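You operate a simulated robot arm through the tools that you are given. There is no shell and no other tool.

Carry out the task below with a simulated robot arm. There is one attempt and no reset: what you move stays moved.

TASK
Stir the paint that the colour card names, then brush it over the test patch.
Fine: stirred till even; stirrer and red brush back in their stand, lid pressed home; leave the other tins. A coat counts when it lies all over at full strength: go over it till it gets no stronger.
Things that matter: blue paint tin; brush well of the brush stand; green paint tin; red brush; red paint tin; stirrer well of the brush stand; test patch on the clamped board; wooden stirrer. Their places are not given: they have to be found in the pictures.

The check looks at the end state, three seconds after you hand in, the way a careful person would. Anything else that was tipped, shoved, dropped, spilled or broken makes it a failure. Lids that push on must go on centred and level and be pressed home; caps that screw on are set level and turned clockwise until they are tight.

THE ROBOT
A 7-joint arm with a two-finger parallel gripper, fixed in place. Base frame: the origin is on the floor under the middle of its stand, x ahead of it, y to its left, z up. Units: m, rad, N and s.
With the tool pointing down near the work surface it reaches from about 0.36 to 0.88 m from the base axis. Its first joint turns from -2.496 to 2.496 rad. Payload 3 kg.
The tool frame sits at the grasp point between the pads (the TCP): z along the fingers, y along the line on which they close. The tips reach 0.03 m beyond it. The gripper opens to 0.094 m. The fingers are 0.028 m wide and 0.01 m thick; the gripper's body (0.05 by 0.096 m) begins 0.055 m behind the TCP.
Orientation is that of the tool frame in the base frame, as a unit quaternion [x, y, z, w]. With the fingers straight down and closing along the base's y, the tool's x points along the base's -x, its y along +y and its z along -z.

THE INTERFACE
- The arm moves only by the tool arm_command. Its arguments are lists of equal length, an entry for each row: "delta_pos": the shift along the tool's x, y, z in cm, a list of three; "rotation": the turn, a rotation vector about the tool's x, y, z in rad, a list of three; "jaw": the finger opening in cm, from 0 to 9.4. In form: {"delta_pos": [[dx, dy, dz], ...], "rotation": [[ax, ay, az], ...], "jaw": [jaw, ...]}. A call has 1 to 20 rows; each row is the pose to reach, as a shift and turn from the pose commanded when the call began, along the tool's axes at that moment. A row lasts 0.2 s, in which the tool goes at most 0.05 m and 0.15 rad; a call with a longer step from one row to the next is refused whole, and so is a gripper value outside its range. Where a pose cannot be reached the arm comes as near as it can. A force on the tool above 50 N (or 10 N above the force at the start of the call, whichever is more), or a blocked arm, ends the call early, and 0.2 s more pass. The fingers move at their own pace (about 0.072 m/s each) and stop on an object; they squeeze with about 32 N. The grip force told is the motor's: it shows also when the fingers shut on nothing. Time passes only in rows, and 0.2 s behind the last, so rows that repeat a pose let the fingers close. The reply holds the time, the measured pose of the TCP, the force on the tool along the base axes, the opening and the grip force, in the units named above and with some noise, with the torque about the TCP (base axes, N m) and any sound that the robot's microphone picked up, and new pictures: "show" is both (left out), scene, wrist or none.
- Cameras (640 x 400 px; columns grow to the right, rows downward): "scene" is fixed at [0.3996, 0.4994, 1.59]; the picture's right is [-0.82, -0.58, 0.00], its down [-0.46, 0.65, -0.61] and it looks along [0.35, -0.50, -0.79] (base axes); focal length 341 px, centre (320, 200). "wrist" rides on the gripper at [0.076, 0.014, -0.103] in the tool frame; the picture's right is [-0.18, 0.98, 0.00], its down [-0.75, -0.14, -0.64] and it looks along [-0.63, -0.12, 0.77] (tool axes); focal length 243 px, centre (320, 200).
- point_at(camera, pixels): for up to 12 pixels [column, row] of the newest picture of that camera ("zoom" is the newest enlarged one), the place [x, y, z] in the base frame of the surface seen there, good to about 0.003 m. It takes no simulated time.
- enlarge(camera, box): a new picture of the part [left, top, right, bottom] of that camera's present view, enlarged. It takes no simulated time.
- close_job(): hands the job in; it is judged then, once.

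Unless the task says otherwise, let go and move clear before handing in.

The tools are called after "Request:" as a command line: name --argument value ..., lists and objects as JSON in quotes. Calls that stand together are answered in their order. arm_command: Moves the arm, as the interface text tells. Its arguments: {"type":"object","properties":{"delta_pos":{"type":"array","items":{"type":"array","items":{"type":"number"}}},"rotation":{"type":"array","items":{"type":"array","items":{"type":"number"}}},"jaw":{"type":"array","items":{"type":"number"}},"show":{"type":"string","enum":["both","scene","wrist","none"]}},"required":["delta_pos","rotation","jaw"]} The other tools are called the same way: point_at (camera, pixels) gives the place of the surface under pixels of a picture; enlarge (camera, box) takes an enlarged picture of a part of a camera's view; close_job () hands the job in.

At the start:

```text
time_s: 0.0
position: [0.4525, 0.2772, 1.281]
ee_rot: [-0.001, 1.0, 0.0, 0.001]
wrist_force: [0.6, 0.4, 0.1]
wrist_torque: [-0.01, 0.02, 0.0]
opening: 0.0939
grip_force: 0.0
```

scene: 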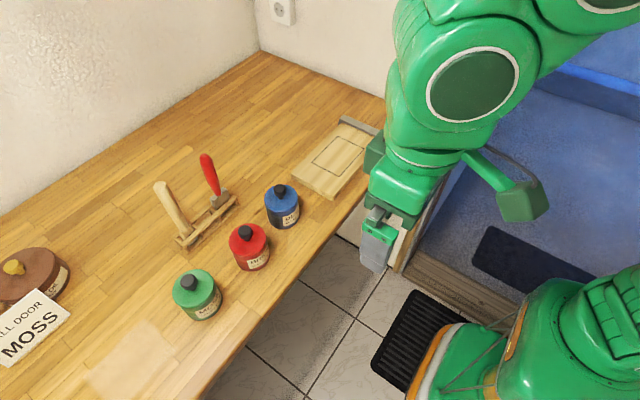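
wrist: 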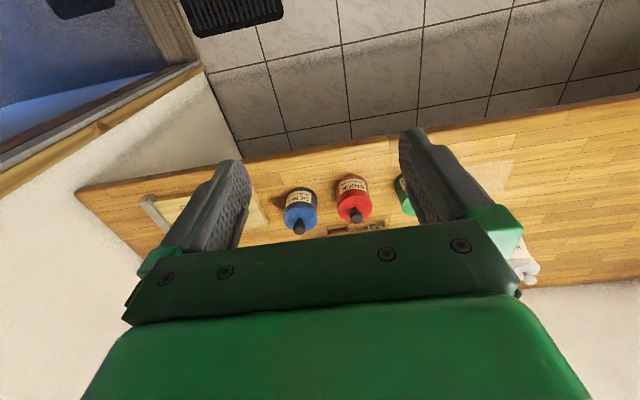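

The scene picture shows the card at about (30,325) reading "...LL DOOR MOSS", three tins with labels (green 198,293; red 249,246; blue 282,206), the stand at (205,220) and the board at (335,160). I'll look closer before moving.

Request:
enlarge --camera "scene" --box '[0, 240, 160, 400]'

Request:
enlarge --camera "scene" --box '[160, 170, 320, 330]'

Request:
enlarge --camera "scene" --box '[270, 100, 400, 210]'

Request:
point_at --camera "scene" --pixels '[[198, 293], [190, 282], [246, 232], [281, 188], [249, 246], [282, 206], [205, 230], [160, 185], [205, 158], [335, 160], [100, 200], [30, 325]]'

```text
2.50 times, centred on (80, 320) of scene
```

zoom: 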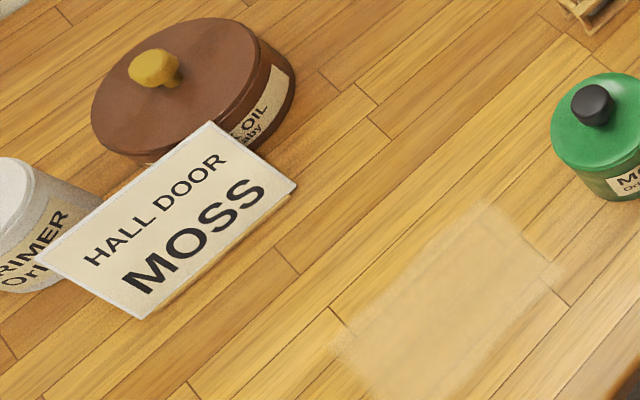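

```text
2.50 times, centred on (240, 250) of scene
```

zoom: 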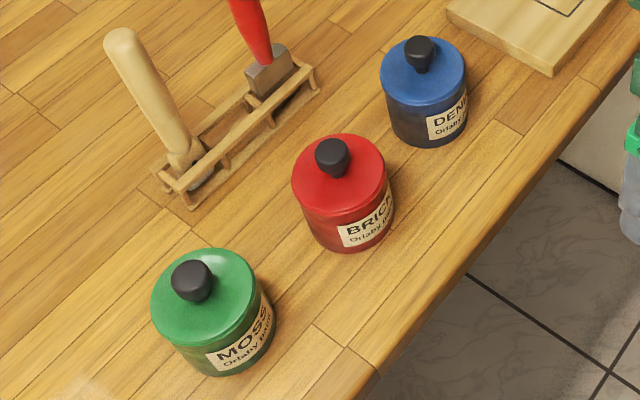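

```text
3.64 times, centred on (335, 155) of scene
```

zoom: 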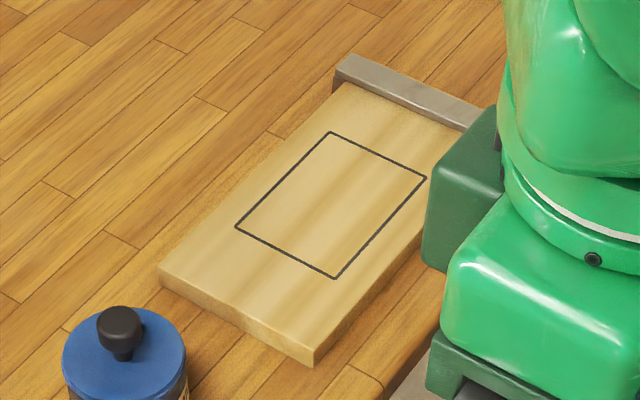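

```text
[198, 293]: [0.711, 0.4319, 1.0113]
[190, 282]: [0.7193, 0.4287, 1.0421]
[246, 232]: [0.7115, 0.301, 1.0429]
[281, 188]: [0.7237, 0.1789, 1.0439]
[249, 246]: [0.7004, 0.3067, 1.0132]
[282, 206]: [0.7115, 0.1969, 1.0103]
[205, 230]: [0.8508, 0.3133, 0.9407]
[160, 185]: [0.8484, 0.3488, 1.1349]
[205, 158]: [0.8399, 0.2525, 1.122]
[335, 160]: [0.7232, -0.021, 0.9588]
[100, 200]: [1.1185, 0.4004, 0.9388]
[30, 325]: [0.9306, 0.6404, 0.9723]
```

The card reads "HALL DOOR MOSS" and the green tin's label reads MOSS. I'll measure the stand, tools, tin and patch more exactly through zooms.

Request:
enlarge --camera "scene" --box '[140, 145, 250, 255]'

```text
3.64 times, centred on (195, 200) of scene
```

zoom: 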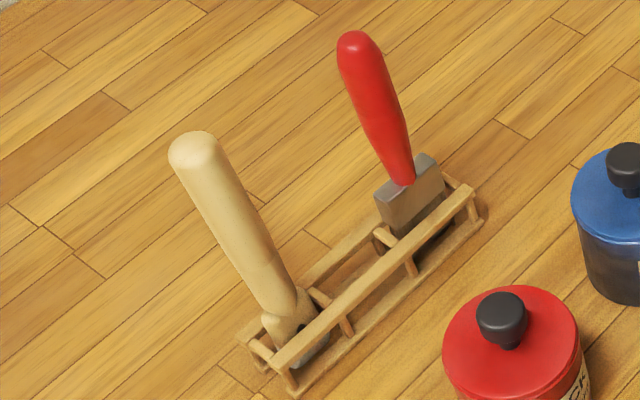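

Request:
point_at --camera "zoom" --pixels '[[195, 150], [215, 190], [240, 240], [262, 285], [285, 325], [355, 45], [375, 100], [397, 160], [410, 200], [425, 160], [380, 200], [445, 185]]'

Request:
point_at --camera "zoom" --pixels '[[275, 365], [290, 388], [470, 188], [480, 218], [240, 335], [262, 352], [345, 325], [412, 265], [320, 335], [375, 245], [300, 355], [310, 290]]'

```text
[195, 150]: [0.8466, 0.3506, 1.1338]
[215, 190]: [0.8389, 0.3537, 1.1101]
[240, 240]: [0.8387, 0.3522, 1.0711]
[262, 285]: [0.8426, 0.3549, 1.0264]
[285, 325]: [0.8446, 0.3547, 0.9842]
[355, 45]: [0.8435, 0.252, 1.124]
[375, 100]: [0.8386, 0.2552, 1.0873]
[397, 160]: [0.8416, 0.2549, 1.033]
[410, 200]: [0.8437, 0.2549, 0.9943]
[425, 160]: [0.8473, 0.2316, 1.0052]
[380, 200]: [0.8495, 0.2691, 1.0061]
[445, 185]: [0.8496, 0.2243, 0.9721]
```

```text
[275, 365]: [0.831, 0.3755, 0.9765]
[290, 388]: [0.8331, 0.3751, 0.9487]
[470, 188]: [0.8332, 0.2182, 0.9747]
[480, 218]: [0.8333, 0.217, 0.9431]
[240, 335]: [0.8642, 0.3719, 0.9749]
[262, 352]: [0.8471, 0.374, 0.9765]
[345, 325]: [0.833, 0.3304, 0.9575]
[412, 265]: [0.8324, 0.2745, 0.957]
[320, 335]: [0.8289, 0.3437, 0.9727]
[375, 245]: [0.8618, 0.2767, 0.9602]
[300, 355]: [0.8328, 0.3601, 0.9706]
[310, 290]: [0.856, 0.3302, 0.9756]
```

Stirrer stands upright near (0.848, 0.352), top 1.135; brush near (0.849, 0.253), top 1.125. Now I'll measure the green tin and the patch corners.

Request:
enlarge --camera "scene" --box '[160, 255, 240, 335]'

```text
5.00 times, centred on (200, 295) of scene
```

zoom: 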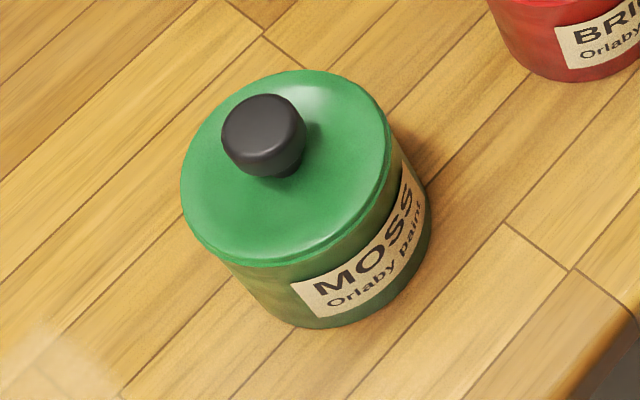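

Request:
point_at --camera "zoom" --pixels '[[190, 190], [380, 135], [300, 75], [270, 255], [250, 125], [300, 120], [228, 130], [262, 100], [260, 145], [275, 172], [265, 165], [310, 323]]'

Request:
point_at --camera "zoom" --pixels '[[250, 275], [300, 290], [240, 290], [205, 250], [395, 140], [385, 110], [415, 260], [200, 130], [60, 350], [100, 300], [500, 250], [320, 240]]'

Request:
point_at --camera "scene" --pixels '[[361, 136], [386, 148], [338, 176], [311, 162], [303, 175], [333, 198], [340, 123], [377, 142], [333, 180], [347, 155], [110, 355], [140, 365]]'

```text
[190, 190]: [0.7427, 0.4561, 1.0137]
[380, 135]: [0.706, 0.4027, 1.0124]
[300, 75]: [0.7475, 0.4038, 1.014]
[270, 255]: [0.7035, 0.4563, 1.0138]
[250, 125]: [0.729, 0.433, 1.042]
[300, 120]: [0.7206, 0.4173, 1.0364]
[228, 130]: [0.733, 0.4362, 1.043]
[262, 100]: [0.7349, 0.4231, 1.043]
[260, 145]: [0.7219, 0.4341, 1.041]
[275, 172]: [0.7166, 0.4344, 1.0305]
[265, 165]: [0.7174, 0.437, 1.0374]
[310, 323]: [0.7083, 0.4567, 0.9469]
```

```text
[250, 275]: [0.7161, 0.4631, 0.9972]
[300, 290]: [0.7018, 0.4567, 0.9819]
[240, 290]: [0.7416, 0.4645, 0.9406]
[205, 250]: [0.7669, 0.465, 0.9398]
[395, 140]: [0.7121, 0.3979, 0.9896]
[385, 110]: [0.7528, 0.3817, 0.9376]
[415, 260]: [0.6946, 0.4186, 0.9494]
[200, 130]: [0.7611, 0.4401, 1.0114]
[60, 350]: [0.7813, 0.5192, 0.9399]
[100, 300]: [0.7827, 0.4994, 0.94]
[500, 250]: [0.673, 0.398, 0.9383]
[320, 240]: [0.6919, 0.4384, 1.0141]
```

```text
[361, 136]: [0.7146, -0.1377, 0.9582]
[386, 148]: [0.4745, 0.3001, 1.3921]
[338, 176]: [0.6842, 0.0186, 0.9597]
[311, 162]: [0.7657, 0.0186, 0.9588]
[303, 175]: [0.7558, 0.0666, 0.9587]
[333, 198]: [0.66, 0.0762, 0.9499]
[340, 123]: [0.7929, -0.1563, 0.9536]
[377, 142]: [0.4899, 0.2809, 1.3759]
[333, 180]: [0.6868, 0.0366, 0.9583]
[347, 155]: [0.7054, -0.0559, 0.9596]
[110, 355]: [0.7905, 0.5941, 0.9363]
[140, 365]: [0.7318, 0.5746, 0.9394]
```

The lid centre is at about (0.7255, 0.430), knob top 1.043, lid top 1.014. I'll check the table edge and free spots to set the lid down.

Request:
point_at --camera "scene" --pixels '[[205, 380], [235, 340], [265, 310], [300, 280], [180, 370], [215, 350], [160, 340], [230, 175], [250, 185], [245, 160], [270, 170], [225, 205]]'

Request:
enlarge --camera "scene" --box '[60, 290, 220, 400]'

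```text
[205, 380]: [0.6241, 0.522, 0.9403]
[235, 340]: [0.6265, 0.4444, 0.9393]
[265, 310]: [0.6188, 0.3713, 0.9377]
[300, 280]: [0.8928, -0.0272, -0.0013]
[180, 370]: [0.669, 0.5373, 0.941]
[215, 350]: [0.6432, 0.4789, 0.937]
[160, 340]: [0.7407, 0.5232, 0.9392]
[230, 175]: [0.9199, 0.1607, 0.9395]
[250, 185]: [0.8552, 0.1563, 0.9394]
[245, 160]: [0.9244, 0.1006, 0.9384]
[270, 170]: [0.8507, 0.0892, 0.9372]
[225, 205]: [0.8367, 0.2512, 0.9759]
```

```text
3.64 times, centred on (140, 345) of scene
```

zoom: 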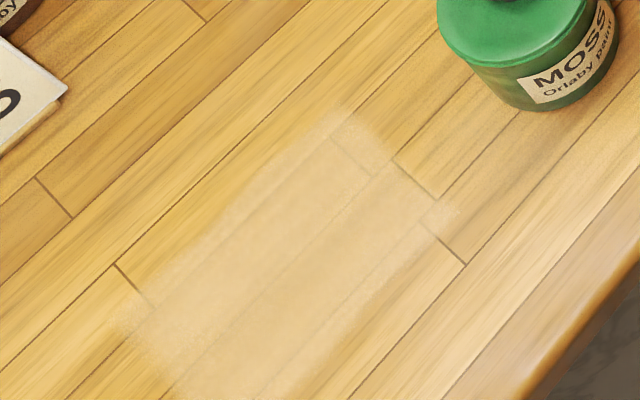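

The table front edge is at x≈0.615 and a clear spot for the lid lies at about (0.83, 0.13). I'll move above the green tin first.

Request:
arm_command --delta_pos '[[-3.03, 1.7, 1.2], [-6.07, 3.4, 2.5], [-9.1, 5.1, 3.8], [-12.1, 6.8, 5.1], [-15.2, 8.5, 6.4], [-18.2, 10.2, 7.7], [-21.2, 11.9, 9.0], [-24.3, 13.6, 10.3], [-27.3, 15.28, 11.6], [-27.3, 15.28, 13.1], [-27.3, 15.28, 13.1]]' --rotation '[[0, 0, 0], [0, 0, 0], [0, 0, 0], [0, 0, 0], [0, 0, 0], [0, 0, 0], [0, 0, 0], [0, 0, 0], [0, 0, 0], [0, 0, 0], [0, 0, 0]]' --jaw '[9.4, 9.4, 9.4, 8, 7, 6, 5, 5, 5, 5, 5]'

```text
time_s: 2.4
position: [0.6932, 0.4076, 1.1503]
ee_rot: [0.0, 1.0, 0.002, 0.0]
wrist_force: [-0.7, 1.1, -0.8]
wrist_torque: [-0.04, 0.03, 0.0]
opening: 0.0501
grip_force: 0.0
out of reach, approached as far as the arm can: row 8, 9, 10, 11
```

scene: 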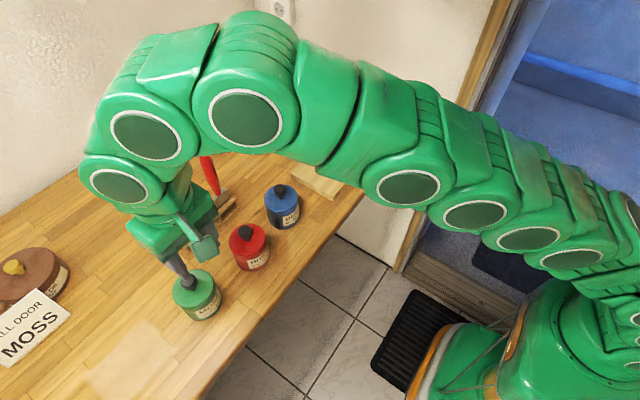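
wrist: 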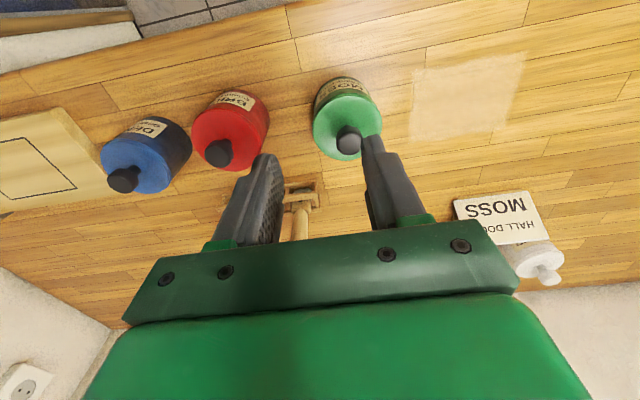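

The reply says rows 8–11 were out of reach: at z 1.15 the tool stops at (0.693, 0.408), so reach shrinks with height. I'll lower 3 cm to see how the commanded pose is counted.

Request:
arm_command --delta_pos '[[0, 0, 1.5], [0, 0, 3.0], [0, 0, 3.0]]' --rotation '[[0, 0, 0], [0, 0, 0], [0, 0, 0]]' --jaw '[5, 5, 5]' --show "none"

```text
time_s: 3.2
position: [0.6923, 0.4078, 1.1218]
ee_rot: [0.0, 1.0, 0.002, 0.0]
wrist_force: [0.0, 0.0, -0.5]
wrist_torque: [-0.01, 0.0, 0.0]
opening: 0.0499
grip_force: 0.1
```

The commanded pose is the clipped one, so I can plan from the measured pose. I'll line up over the knob at (0.7255, 0.430) with TCP at 1.06.

Request:
arm_command --delta_pos '[[-0.8, 2.23, 3.0], [-2.3, 2.23, 4.6], [-3.3, 2.23, 6.2], [-3.3, 2.23, 6.2], [-3.3, 2.23, 6.2]]' --rotation '[[0, 0, 0], [0, 0, 0], [0, 0, 0], [0, 0, 0], [0, 0, 0]]' --jaw '[5, 5, 5, 5, 5]'

```text
time_s: 4.4
position: [0.7249, 0.4302, 1.0594]
ee_rot: [0.0, 1.0, 0.001, 0.0]
wrist_force: [-0.7, -0.5, 0.8]
wrist_torque: [-0.04, 0.01, -0.02]
opening: 0.0499
grip_force: 0.0
```

scene: 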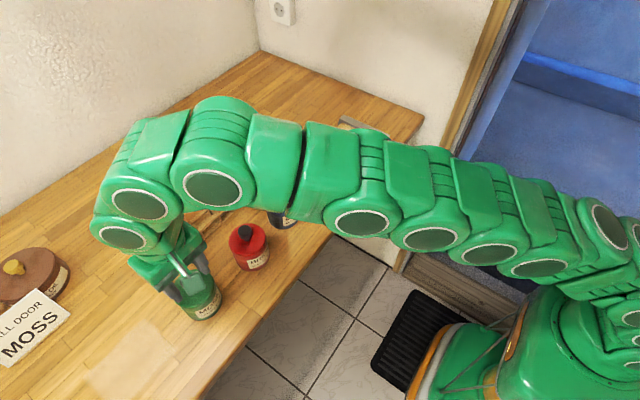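
wrist: 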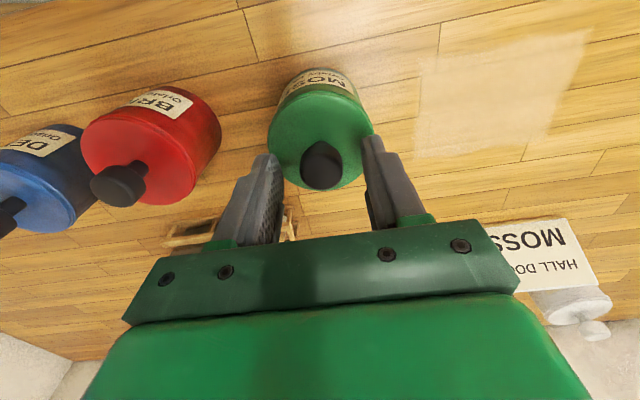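

The knob at wrist (322,165) sits between the fingers. I'll lower to TCP 1.048 and close on it.

Request:
arm_command --delta_pos '[[0, 0, 0.6], [0, 0, 1.1], [0, 0, 1.1], [0, 0, 1.1], [0, 0, 1.1], [0, 0, 1.1]]' --rotation '[[0, 0, 0], [0, 0, 0], [0, 0, 0], [0, 0, 0], [0, 0, 0], [0, 0, 0]]' --jaw '[5, 5, 2, 0, 0, 0]'

```text
time_s: 5.8
position: [0.7251, 0.4309, 1.0486]
ee_rot: [0.001, 1.0, 0.003, 0.0]
wrist_force: [-0.2, 0.6, -0.2]
wrist_torque: [0.07, 0.04, 0.02]
opening: 0.0242
grip_force: 31.7
heard: snap
```

scene: 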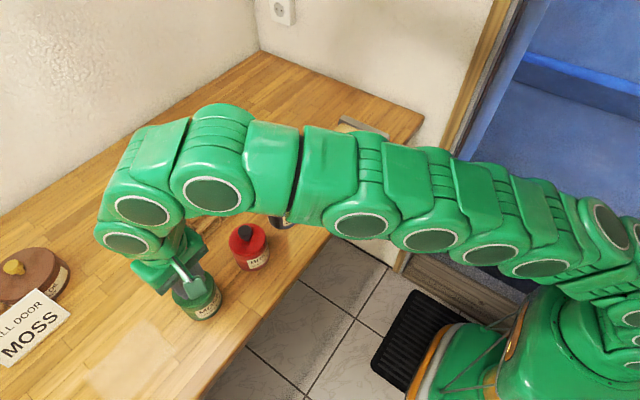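
wrist: 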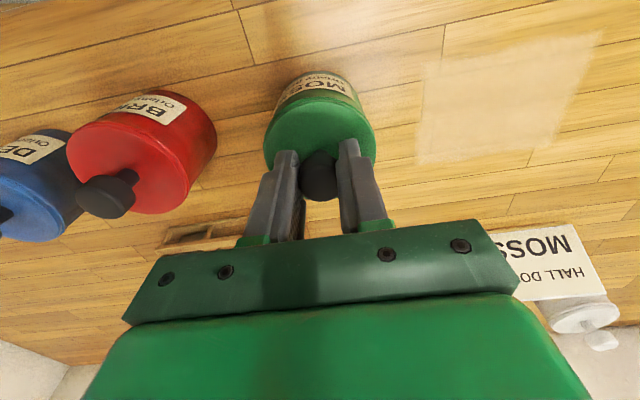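

The fingers hold the knob (opening 0.024, grip 31.7 N) and a snap was heard. I'll pull straight up gently by 1.4 cm.

Request:
arm_command --delta_pos '[[0, 0, -0.3], [0, 0, -0.6], [0, 0, -0.9], [0, 0, -1.2], [0, 0, -1.4], [0, 0, -1.4]]' --rotation '[[0, 0, 0], [0, 0, 0], [0, 0, 0], [0, 0, 0], [0, 0, 0], [0, 0, 0]]' --jaw '[0, 0, 0, 0, 0, 0]'

```text
time_s: 7.2
position: [0.7273, 0.43, 1.0627]
ee_rot: [0.001, 1.0, 0.001, 0.001]
wrist_force: [-0.2, -0.7, -0.4]
wrist_torque: [-0.01, -0.02, 0.02]
opening: 0.0242
grip_force: 32.0
```

scene: 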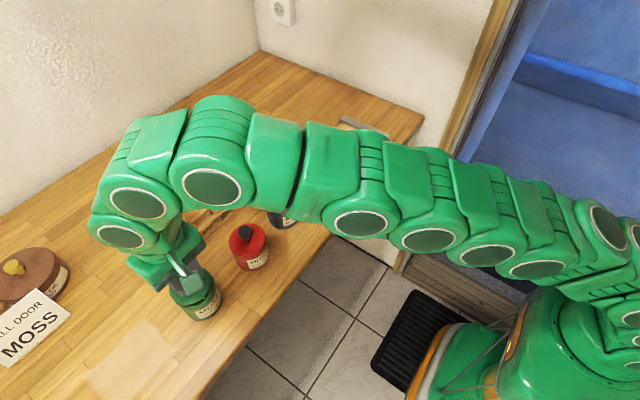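
wrist: 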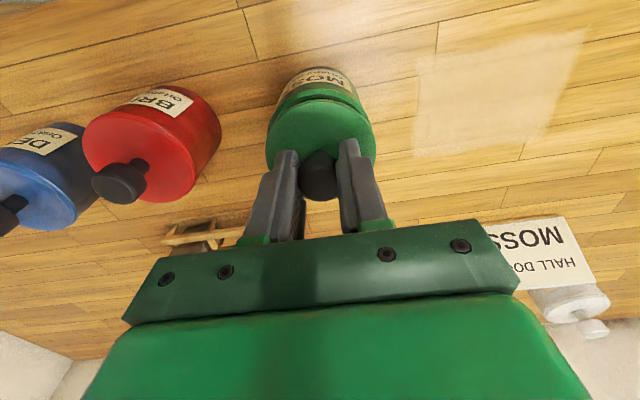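

The lid seems to have come up a little (scene 190,285). I'll zoom in to check the gap.

Request:
enlarge --camera "scene" --box '[150, 240, 250, 340]'

Request:
enlarge --camera "wrist" --box '[250, 50, 390, 210]'

```text
4.00 times, centred on (200, 290) of scene
```

zoom: 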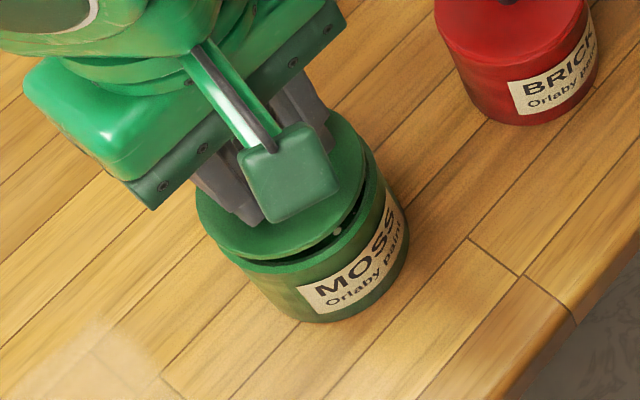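

```text
2.50 times, centred on (320, 130) of wrist
```

zoom: 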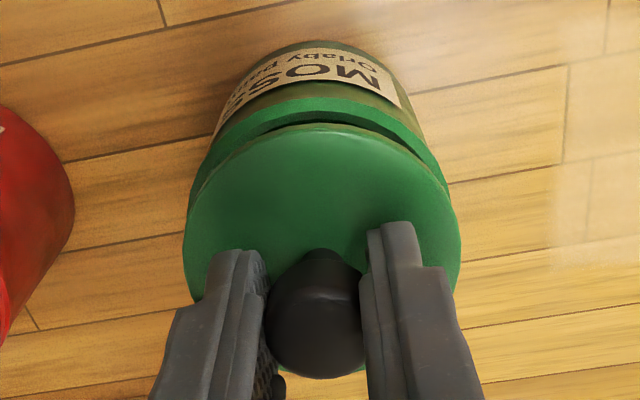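

The zoom shows the lid 1.4 cm up with an open gap all round. I'll keep lifting while easing inward along the reach limit.

Request:
arm_command --delta_pos '[[0.26, -0.15, -0.6], [0.56, -0.33, -1.2], [1.03, -0.61, -2.2], [1.63, -0.97, -3.2], [2.4, -1.4, -4.7], [3.0, -1.8, -6.0], [3.0, -1.8, -6.0]]' --rotation '[[0, 0, 0], [0, 0, 0], [0, 0, 0], [0, 0, 0], [0, 0, 0], [0, 0, 0], [0, 0, 0]]' --jaw '[0, 0, 0, 0, 0, 0, 0]'

```text
time_s: 8.8
position: [0.6958, 0.4128, 1.1232]
ee_rot: [0.001, 1.0, 0.002, 0.0]
wrist_force: [-0.3, -0.3, -0.4]
wrist_torque: [-0.01, 0.01, -0.01]
opening: 0.0243
grip_force: 32.1
```

scene: 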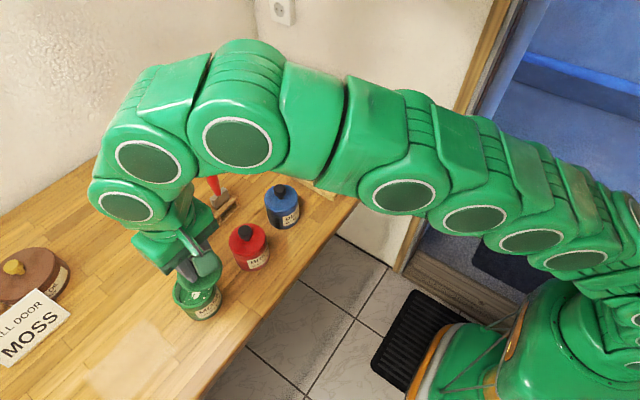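
wrist: 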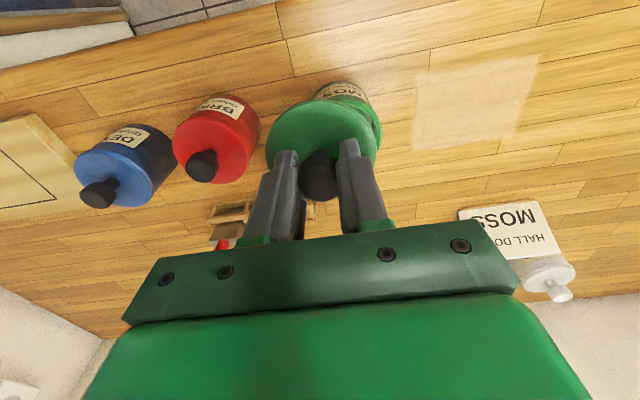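

The lid is free and held level. I'll carry it over the tins at 1.135 to above the clear spot (0.815, 0.135).

Request:
arm_command --delta_pos '[[-0.4, -3.8, -1.2], [-1.4, -8.3, -1.2], [-2.4, -12.8, -1.2], [-3.4, -17.3, -1.2], [-4.4, -21.8, -1.2], [-6.4, -25.8, -1.2], [-9.4, -27.8, -0.2], [-11.9, -27.8, 2.8], [-11.9, -27.8, 7.3], [-11.9, -27.8, 7.3]]' --rotation '[[0, 0, 0], [0, 0, 0], [0, 0, 0], [0, 0, 0], [0, 0, 0], [0, 0, 0], [0, 0, 0], [0, 0, 0], [0, 0, 0], [0, 0, 0]]' --jaw '[0, 0, 0, 0, 0, 0, 0, 0, 0, 0]'

```text
time_s: 11.0
position: [0.8148, 0.1331, 1.0479]
ee_rot: [0.0, 1.0, 0.002, 0.001]
wrist_force: [0.1, -0.6, -0.8]
wrist_torque: [0.03, -0.02, 0.03]
opening: 0.0241
grip_force: 32.3
```

scene: 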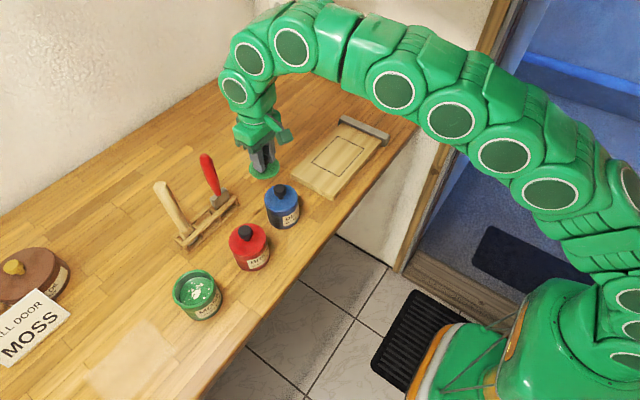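
wrist: 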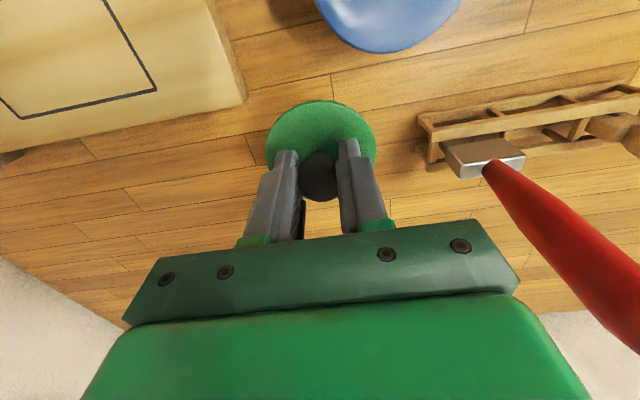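

The lid is over clear table (scene 264,171), and the open tin shows white streaks (198,290). I'll zoom on both before lowering.

Request:
enlarge --camera "scene" --box '[160, 255, 240, 335]'

Request:
point_at --camera "zoom" --pixels '[[300, 180], [240, 190], [350, 200], [180, 190], [390, 140], [300, 75], [270, 265], [320, 230]]'

Request:
enlarge --camera "scene" --box '[220, 100, 320, 200]'

```text
5.00 times, centred on (200, 295) of scene
```

zoom: 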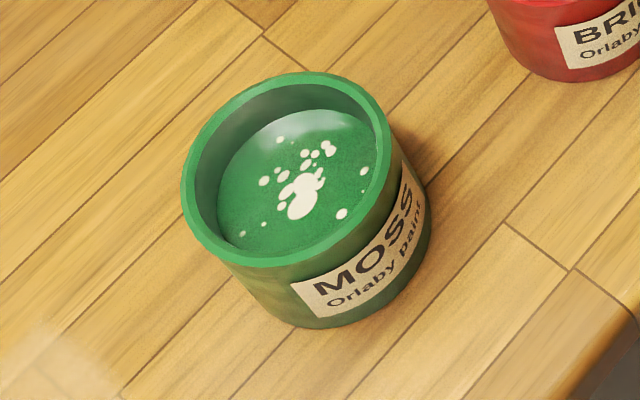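

```text
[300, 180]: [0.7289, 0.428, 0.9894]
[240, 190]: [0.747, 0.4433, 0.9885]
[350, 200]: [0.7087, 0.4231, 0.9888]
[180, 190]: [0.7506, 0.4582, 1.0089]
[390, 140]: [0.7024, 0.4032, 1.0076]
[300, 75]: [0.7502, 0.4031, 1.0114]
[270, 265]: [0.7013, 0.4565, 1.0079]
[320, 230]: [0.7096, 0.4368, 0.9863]
```

```text
4.00 times, centred on (270, 150) of scene
```

zoom: 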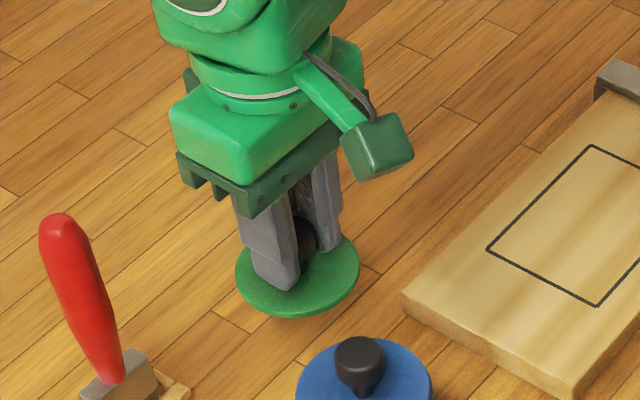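

Rim is at z≈1.009, paint level ≈0.988, with white streaks to stir in. I'll shift slightly away from the blue tin and lower the lid toward the table.

Request:
arm_command --delta_pos '[[-1.0, -0.5, 1.0], [-1.0, -0.5, 3.0], [-1.0, -0.5, 4.5], [-1.0, -0.5, 5.3], [-1.0, -0.5, 5.3]]' --rotation '[[0, 0, 0], [0, 0, 0], [0, 0, 0], [0, 0, 0], [0, 0, 0]]' --jaw '[0, 0, 0, 0, 0]'

```text
time_s: 12.2
position: [0.8233, 0.1301, 0.9951]
ee_rot: [0.001, 1.0, 0.002, 0.0]
wrist_force: [0.7, 0.2, -0.5]
wrist_torque: [-0.03, -0.01, 0.01]
opening: 0.0242
grip_force: 32.0
```

scene: 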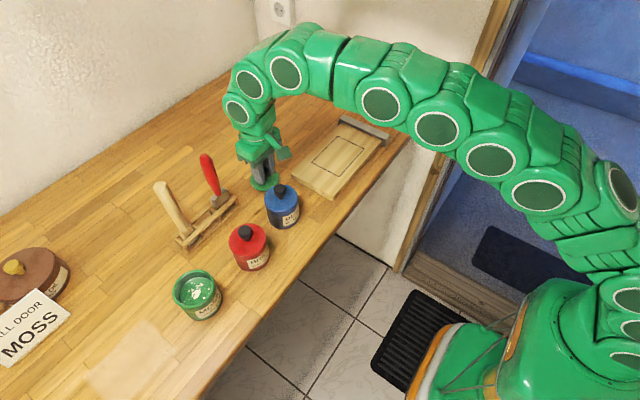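
wrist: 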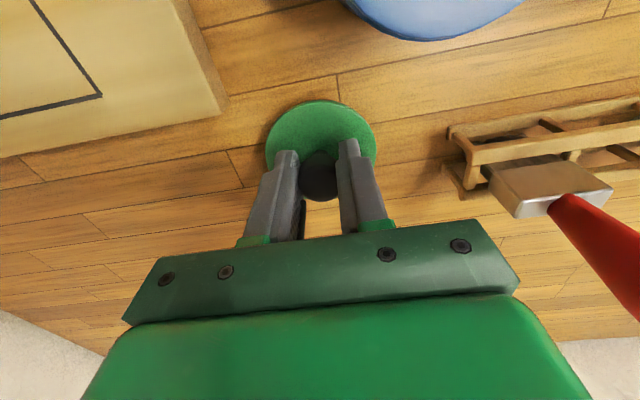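

No contact yet at 0.995. I'll lower in small steps watching the force.

Request:
arm_command --delta_pos '[[0, 0, 0.2], [0, 0, 0.4], [0, 0, 0.6], [0, 0, 0.6]]' --rotation '[[0, 0, 0], [0, 0, 0], [0, 0, 0], [0, 0, 0]]' --jaw '[0, 0, 0, 0]' --show "none"

```text
time_s: 13.2
position: [0.8234, 0.1304, 0.9896]
ee_rot: [0.001, 1.0, 0.002, 0.0]
wrist_force: [0.4, 0.1, -0.2]
wrist_torque: [0.01, -0.01, -0.02]
opening: 0.0241
grip_force: 31.7
```

Request:
arm_command --delta_pos '[[0, 0, 0.15], [0, 0, 0.3], [0, 0, 0.3]]' --rotation '[[0, 0, 0], [0, 0, 0], [0, 0, 0]]' --jaw '[0, 0, 0]' --show "none"

```text
time_s: 14.0
position: [0.8255, 0.1298, 0.9859]
ee_rot: [0.001, 1.0, 0.002, -0.001]
wrist_force: [-0.1, 0.5, 0.0]
wrist_torque: [0.0, 0.02, -0.01]
opening: 0.0245
grip_force: 32.2
```

Request:
arm_command --delta_pos '[[0, 0, 0.15], [0, 0, 0.3], [0, 0, 0.3]]' --rotation '[[0, 0, 0], [0, 0, 0], [0, 0, 0]]' --jaw '[0, 0, 0]' --show "scene"

Request:
enlarge --camera "scene" --box '[225, 130, 305, 210]'

```text
time_s: 14.8
position: [0.8252, 0.129, 0.9854]
ee_rot: [0.001, 1.0, 0.002, 0.002]
wrist_force: [-2.6, -2.8, 32.1]
wrist_torque: [-0.25, 0.14, -0.04]
opening: 0.0241
grip_force: 32.0
```

scene: 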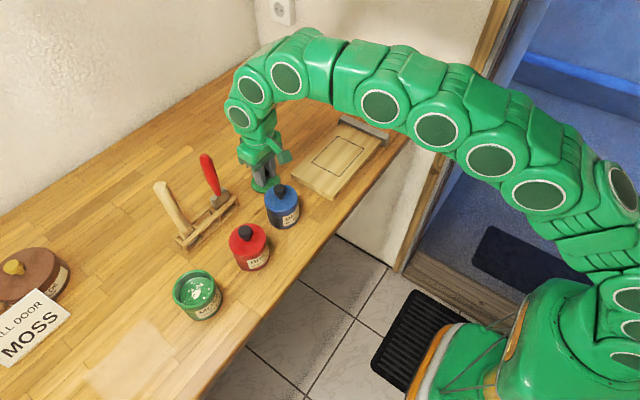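

```text
5.00 times, centred on (265, 170) of scene
```

zoom: 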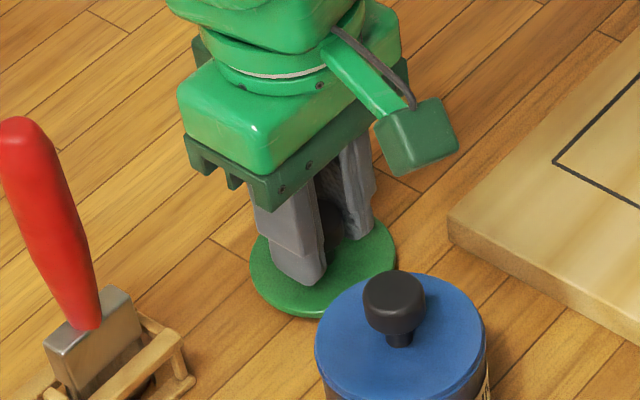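

Contact with the table at TCP 0.9854 (32 N). I'll relax the push and let go of the knob.

Request:
arm_command --delta_pos '[[0, 0, -0.2], [0, 0, -0.2], [0, 0, -0.2], [0, 0, -0.2], [0, 0, -0.2], [0, 0, -1.5], [0, 0, -4.5], [0, 0, -8.0], [0, 0, -8.0]]' --rotation '[[0, 0, 0], [0, 0, 0], [0, 0, 0], [0, 0, 0], [0, 0, 0], [0, 0, 0], [0, 0, 0], [0, 0, 0], [0, 0, 0]]' --jaw '[0, 3, 5, 5, 5, 5, 5, 5, 5]'

```text
time_s: 16.8
position: [0.8247, 0.1293, 1.0643]
ee_rot: [-0.001, 1.0, 0.001, 0.0]
wrist_force: [-1.6, 0.7, 1.1]
wrist_torque: [0.0, 0.01, -0.02]
opening: 0.0501
grip_force: 0.1
```

scene: 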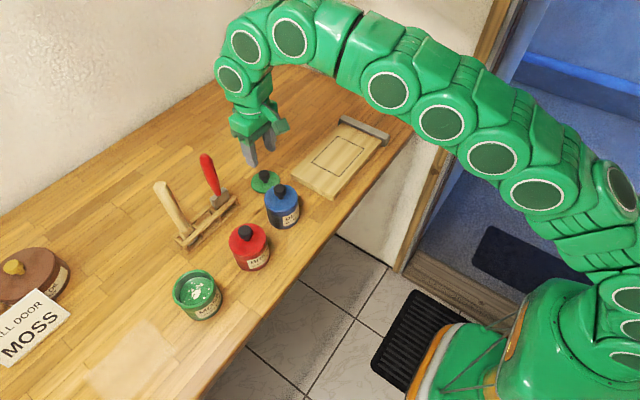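
wrist: 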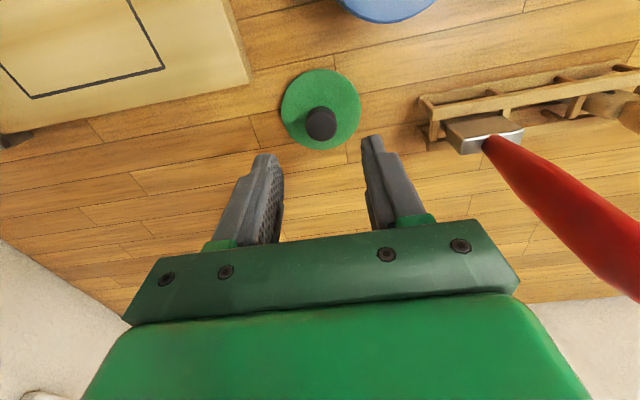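

The lid stands alone at (0.825, 0.129), upright. Next I'll back off over the tins and tilt the fingers outward 0.6 rad, level with the stirrer's y of 0.352.

Request:
arm_command --delta_pos '[[2.47, 0, -2.57], [5.47, 0.57, -6.07], [8.47, 2.07, -9.07], [11.47, 5.07, -10.57], [13.0, 9.0, -10.57], [15.0, 13.0, -10.57], [16.0, 17.5, -10.57], [16.47, 22.27, -10.57], [16.47, 22.27, -10.57]]' --rotation '[[0, 0, 0], [0, 0, 0], [0, 0, 0], [0, 0, 0], [0, -0.15, 0], [0, -0.3, 0], [0, -0.45, 0], [0, -0.6, 0], [0, -0.6, 0]]' --jaw '[5, 5, 5, 5, 5, 5, 5, 5, 5]'

```text
time_s: 18.8
position: [0.6588, 0.351, 1.171]
ee_rot: [0.001, 0.955, 0.002, 0.296]
wrist_force: [-0.6, 0.8, 0.7]
wrist_torque: [-0.03, 0.02, -0.04]
opening: 0.05
grip_force: 0.1
```

scene: 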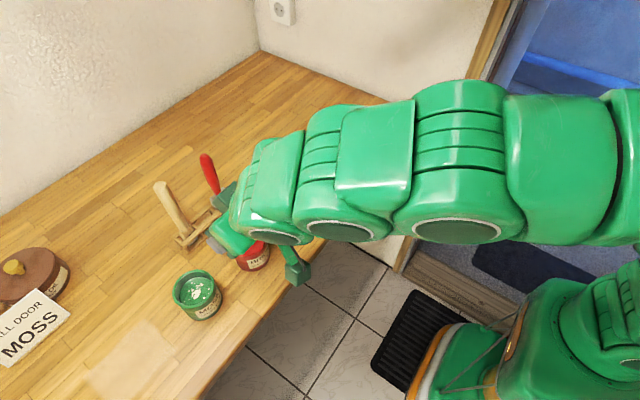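
wrist: 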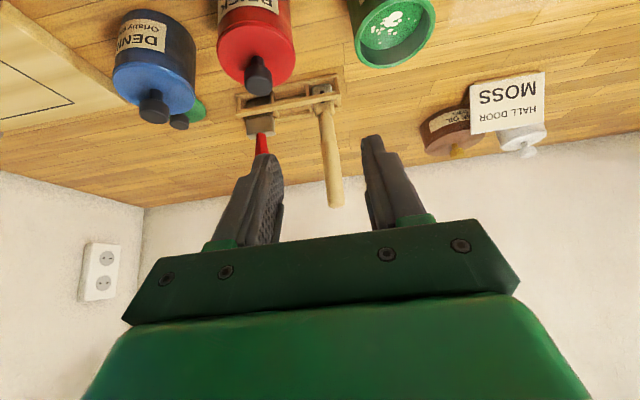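

The stirrer handle (wrist 330,160) lies between the fingers' line. I'll go in to the grasp height, first to a pre-grasp just short of it.

Request:
arm_command --delta_pos '[[-2.19, 0.0, 3.96], [-4.37, 0.0, 7.92], [-6.56, 0.0, 11.88], [-6.56, -0.1, 11.88]]' --rotation '[[0, 0, 0], [0, 0, 0], [0, 0, 0], [0, 0, 0]]' --jaw '[5, 5, 5, 5]'

```text
time_s: 19.8
position: [0.7813, 0.3512, 1.108]
ee_rot: [0.001, 0.955, 0.001, 0.295]
wrist_force: [-0.2, -0.3, 0.7]
wrist_torque: [-0.02, -0.03, -0.01]
opening: 0.0503
grip_force: 0.1
```

scene: 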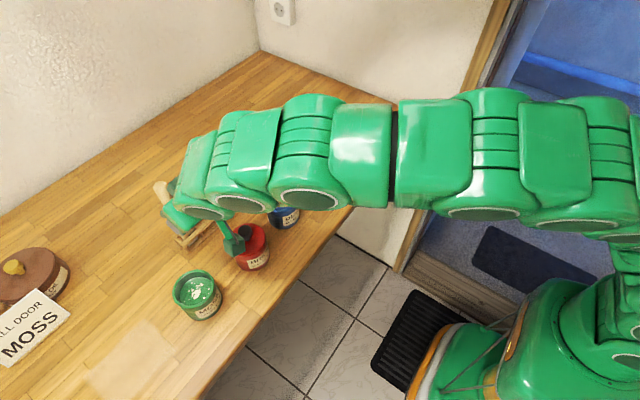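
wrist: 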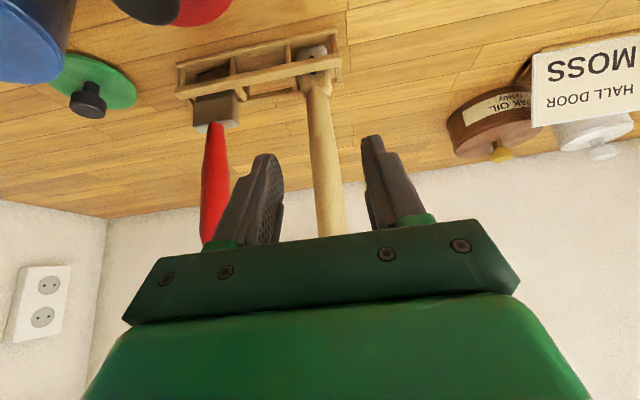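

The handle (wrist 325,160) is centred between the fingers. I'll move onto it and close.

Request:
arm_command --delta_pos '[[-2.29, -0.1, 2.65], [-4.57, -0.1, 5.31], [-4.57, -0.1, 5.31], [-4.57, -0.1, 5.31], [-4.57, -0.1, 5.31], [-4.57, -0.1, 5.31], [-4.57, -0.1, 5.31]]' --rotation '[[0, 0, 0], [0, 0, 0], [0, 0, 0], [0, 0, 0], [0, 0, 0], [0, 0, 0], [0, 0, 0]]' --jaw '[5, 5, 5, 3, 1.5, 0, 0]'

```text
time_s: 21.4
position: [0.8488, 0.3498, 1.0902]
ee_rot: [0.001, 0.955, 0.001, 0.296]
wrist_force: [0.3, 0.7, 0.6]
wrist_torque: [-0.03, -0.06, 0.04]
opening: 0.027
grip_force: 32.5
```

scene: 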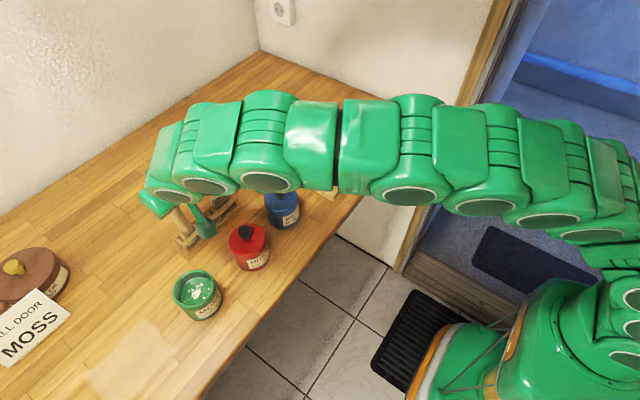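
wrist: 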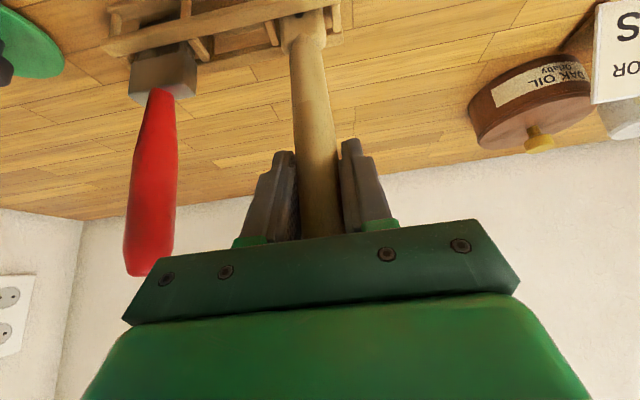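

The stirrer is gripped (opening 0.027) at pose (0.8488, 0.3498, 1.0902), which I'll reuse for putting it back. I'll lift it straight up out of the well.

Request:
arm_command --delta_pos '[[-0.85, 0, -1.24], [-1.69, 0, -2.48], [-2.54, 0, -3.71], [-3.39, 0, -4.95], [-4.23, 0, -6.19], [-4.23, 0, -6.19]]' --rotation '[[0, 0, 0], [0, 0, 0], [0, 0, 0], [0, 0, 0], [0, 0, 0], [0, 0, 0]]' --jaw '[0, 0, 0, 0, 0, 0]'

```text
time_s: 22.8
position: [0.8484, 0.3506, 1.1662]
ee_rot: [0.0, 0.955, 0.001, 0.295]
wrist_force: [-0.2, 0.1, -0.1]
wrist_torque: [-0.04, -0.01, 0.0]
opening: 0.0269
grip_force: 32.0
```

scene: 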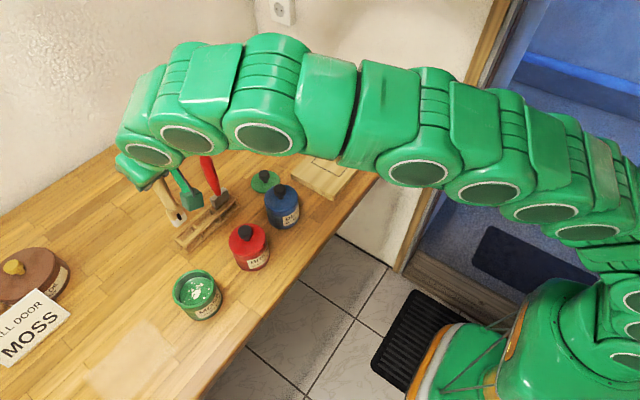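
wrist: 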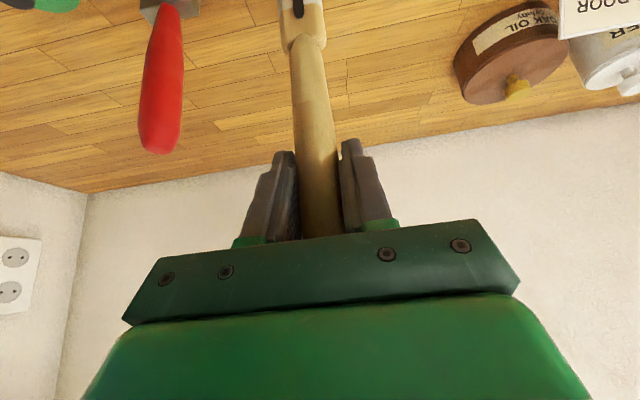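

The stirrer is out of the well (scene 170,205). I'll zoom to measure its lower end.

Request:
enlarge --camera "scene" --box '[130, 150, 230, 250]'

Request:
point_at --camera "scene" --pixels '[[178, 221], [180, 216], [175, 208], [168, 195], [183, 221], [173, 222]]'

```text
4.00 times, centred on (180, 200) of scene
```

zoom: 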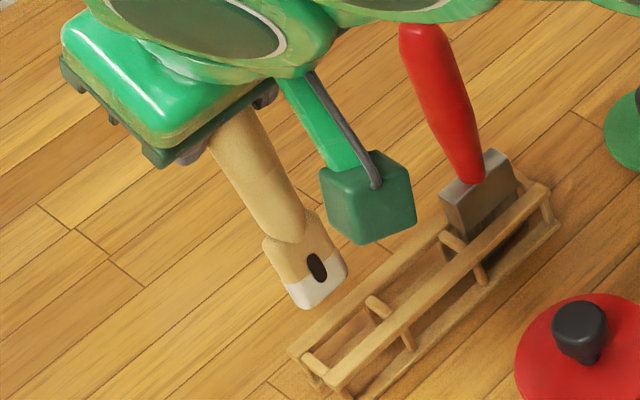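

```text
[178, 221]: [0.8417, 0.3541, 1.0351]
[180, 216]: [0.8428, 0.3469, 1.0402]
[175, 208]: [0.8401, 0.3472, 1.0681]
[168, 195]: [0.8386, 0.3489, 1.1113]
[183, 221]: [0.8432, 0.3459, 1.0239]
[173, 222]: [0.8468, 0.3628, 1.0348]
```

Request:
point_at --camera "zoom" --pixels '[[302, 304], [322, 292], [342, 275], [290, 285], [266, 248], [272, 262], [343, 262], [318, 222], [318, 268], [300, 215]]'

```text
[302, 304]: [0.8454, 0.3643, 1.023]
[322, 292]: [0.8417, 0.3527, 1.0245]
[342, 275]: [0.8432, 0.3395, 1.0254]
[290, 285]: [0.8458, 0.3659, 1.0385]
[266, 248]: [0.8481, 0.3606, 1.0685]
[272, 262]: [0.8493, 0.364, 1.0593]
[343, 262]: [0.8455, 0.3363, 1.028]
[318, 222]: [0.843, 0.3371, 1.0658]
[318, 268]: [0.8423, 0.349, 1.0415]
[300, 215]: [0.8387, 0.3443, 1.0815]
```

The blade bottom is 0.144 m below the TCP and about 0.029 wide in y. I'll carry it over the open tin at (0.725, 0.430).

Request:
arm_command --delta_pos '[[-1.355, 0, -1.98], [1.19, 1.985, -3.72], [3.735, 3.97, -5.46], [6.28, 5.955, -7.205], [8.83, 7.94, -8.95], [8.83, 7.94, -8.95], [8.83, 7.94, -8.95]]' --rotation '[[0, 0, 0], [0, 0, 0], [0, 0, 0], [0, 0, 0], [0, 0, 0], [0, 0, 0], [0, 0, 0]]' --jaw '[0, 0, 0, 0, 0, 0, 0]'

```text
time_s: 24.4
position: [0.7246, 0.427, 1.1911]
ee_rot: [0.001, 0.955, 0.002, 0.296]
wrist_force: [0.1, -0.3, -0.2]
wrist_torque: [0.0, 0.01, -0.03]
opening: 0.0268
grip_force: 32.2
```

scene: 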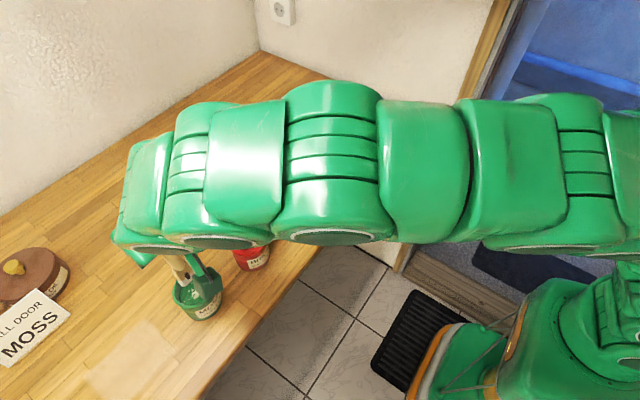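
wrist: 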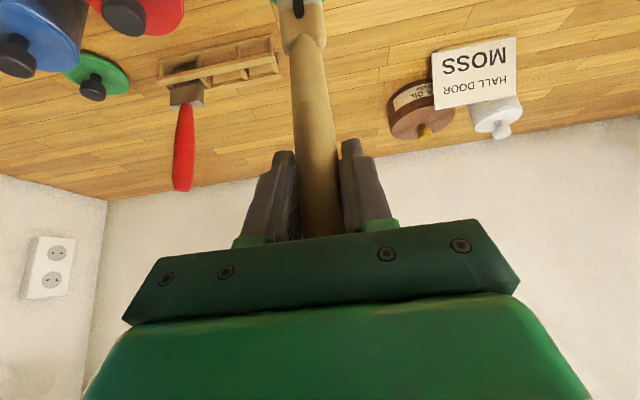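

The stirrer is over the tin. I'll zoom to check the blade's place relative to the rim.

Request:
enlarge --camera "scene" --box '[150, 240, 250, 340]'

Request:
point_at --camera "zoom" --pixels '[[300, 180], [320, 170], [330, 165], [310, 200], [280, 150], [290, 190], [320, 190]]'

```text
4.00 times, centred on (200, 290) of scene
```

zoom: 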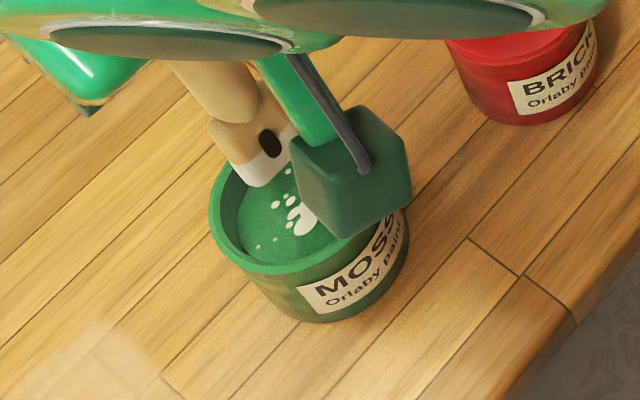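

```text
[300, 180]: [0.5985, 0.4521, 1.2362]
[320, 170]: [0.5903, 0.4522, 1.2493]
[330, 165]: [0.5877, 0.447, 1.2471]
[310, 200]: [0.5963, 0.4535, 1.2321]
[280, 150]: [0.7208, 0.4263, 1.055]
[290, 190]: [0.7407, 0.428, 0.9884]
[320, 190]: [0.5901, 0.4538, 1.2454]
```

The blade hangs over the middle of the tin. I'll lower it into the paint, with the tip ending about 1 cm above the tin's floor.

Request:
arm_command --delta_pos '[[1.13, 0.1, 1.65], [2.26, 0.2, 3.3], [3.39, 0.2, 4.95], [4.52, 0.2, 6.6], [5.25, 0.2, 7.67], [5.25, 0.2, 7.67]]' --rotation '[[0, 0, 0], [0, 0, 0], [0, 0, 0], [0, 0, 0], [0, 0, 0], [0, 0, 0]]' --jaw '[0, 0, 0, 0, 0, 0]' --show "scene"

Request:
enlarge --camera "scene" --box '[150, 240, 250, 340]'

```text
time_s: 25.6
position: [0.7262, 0.4275, 1.1083]
ee_rot: [0.001, 0.954, 0.005, 0.299]
wrist_force: [-0.5, 0.3, -1.1]
wrist_torque: [0.0, -0.03, -0.02]
opening: 0.027
grip_force: 31.8
stopped in row 6: the force on the tool passed its limit at 66 N (the readings are from after the stop); the commanded pose is now the measured one
```

scene: 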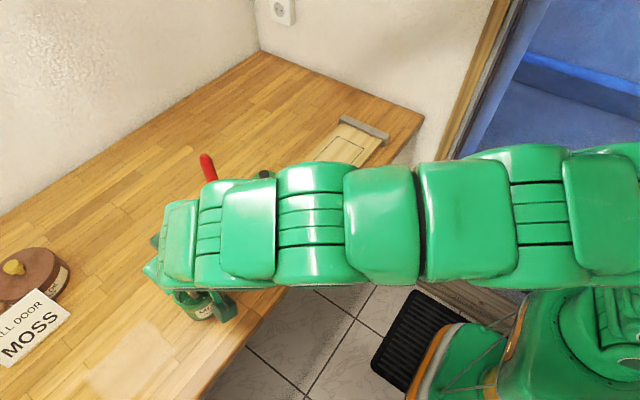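

```text
4.00 times, centred on (200, 290) of scene
```

zoom: 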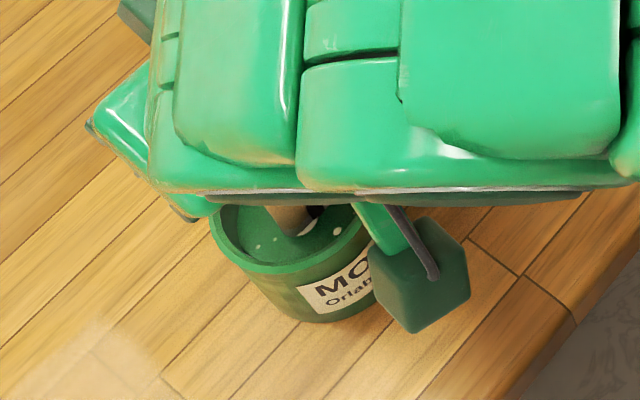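

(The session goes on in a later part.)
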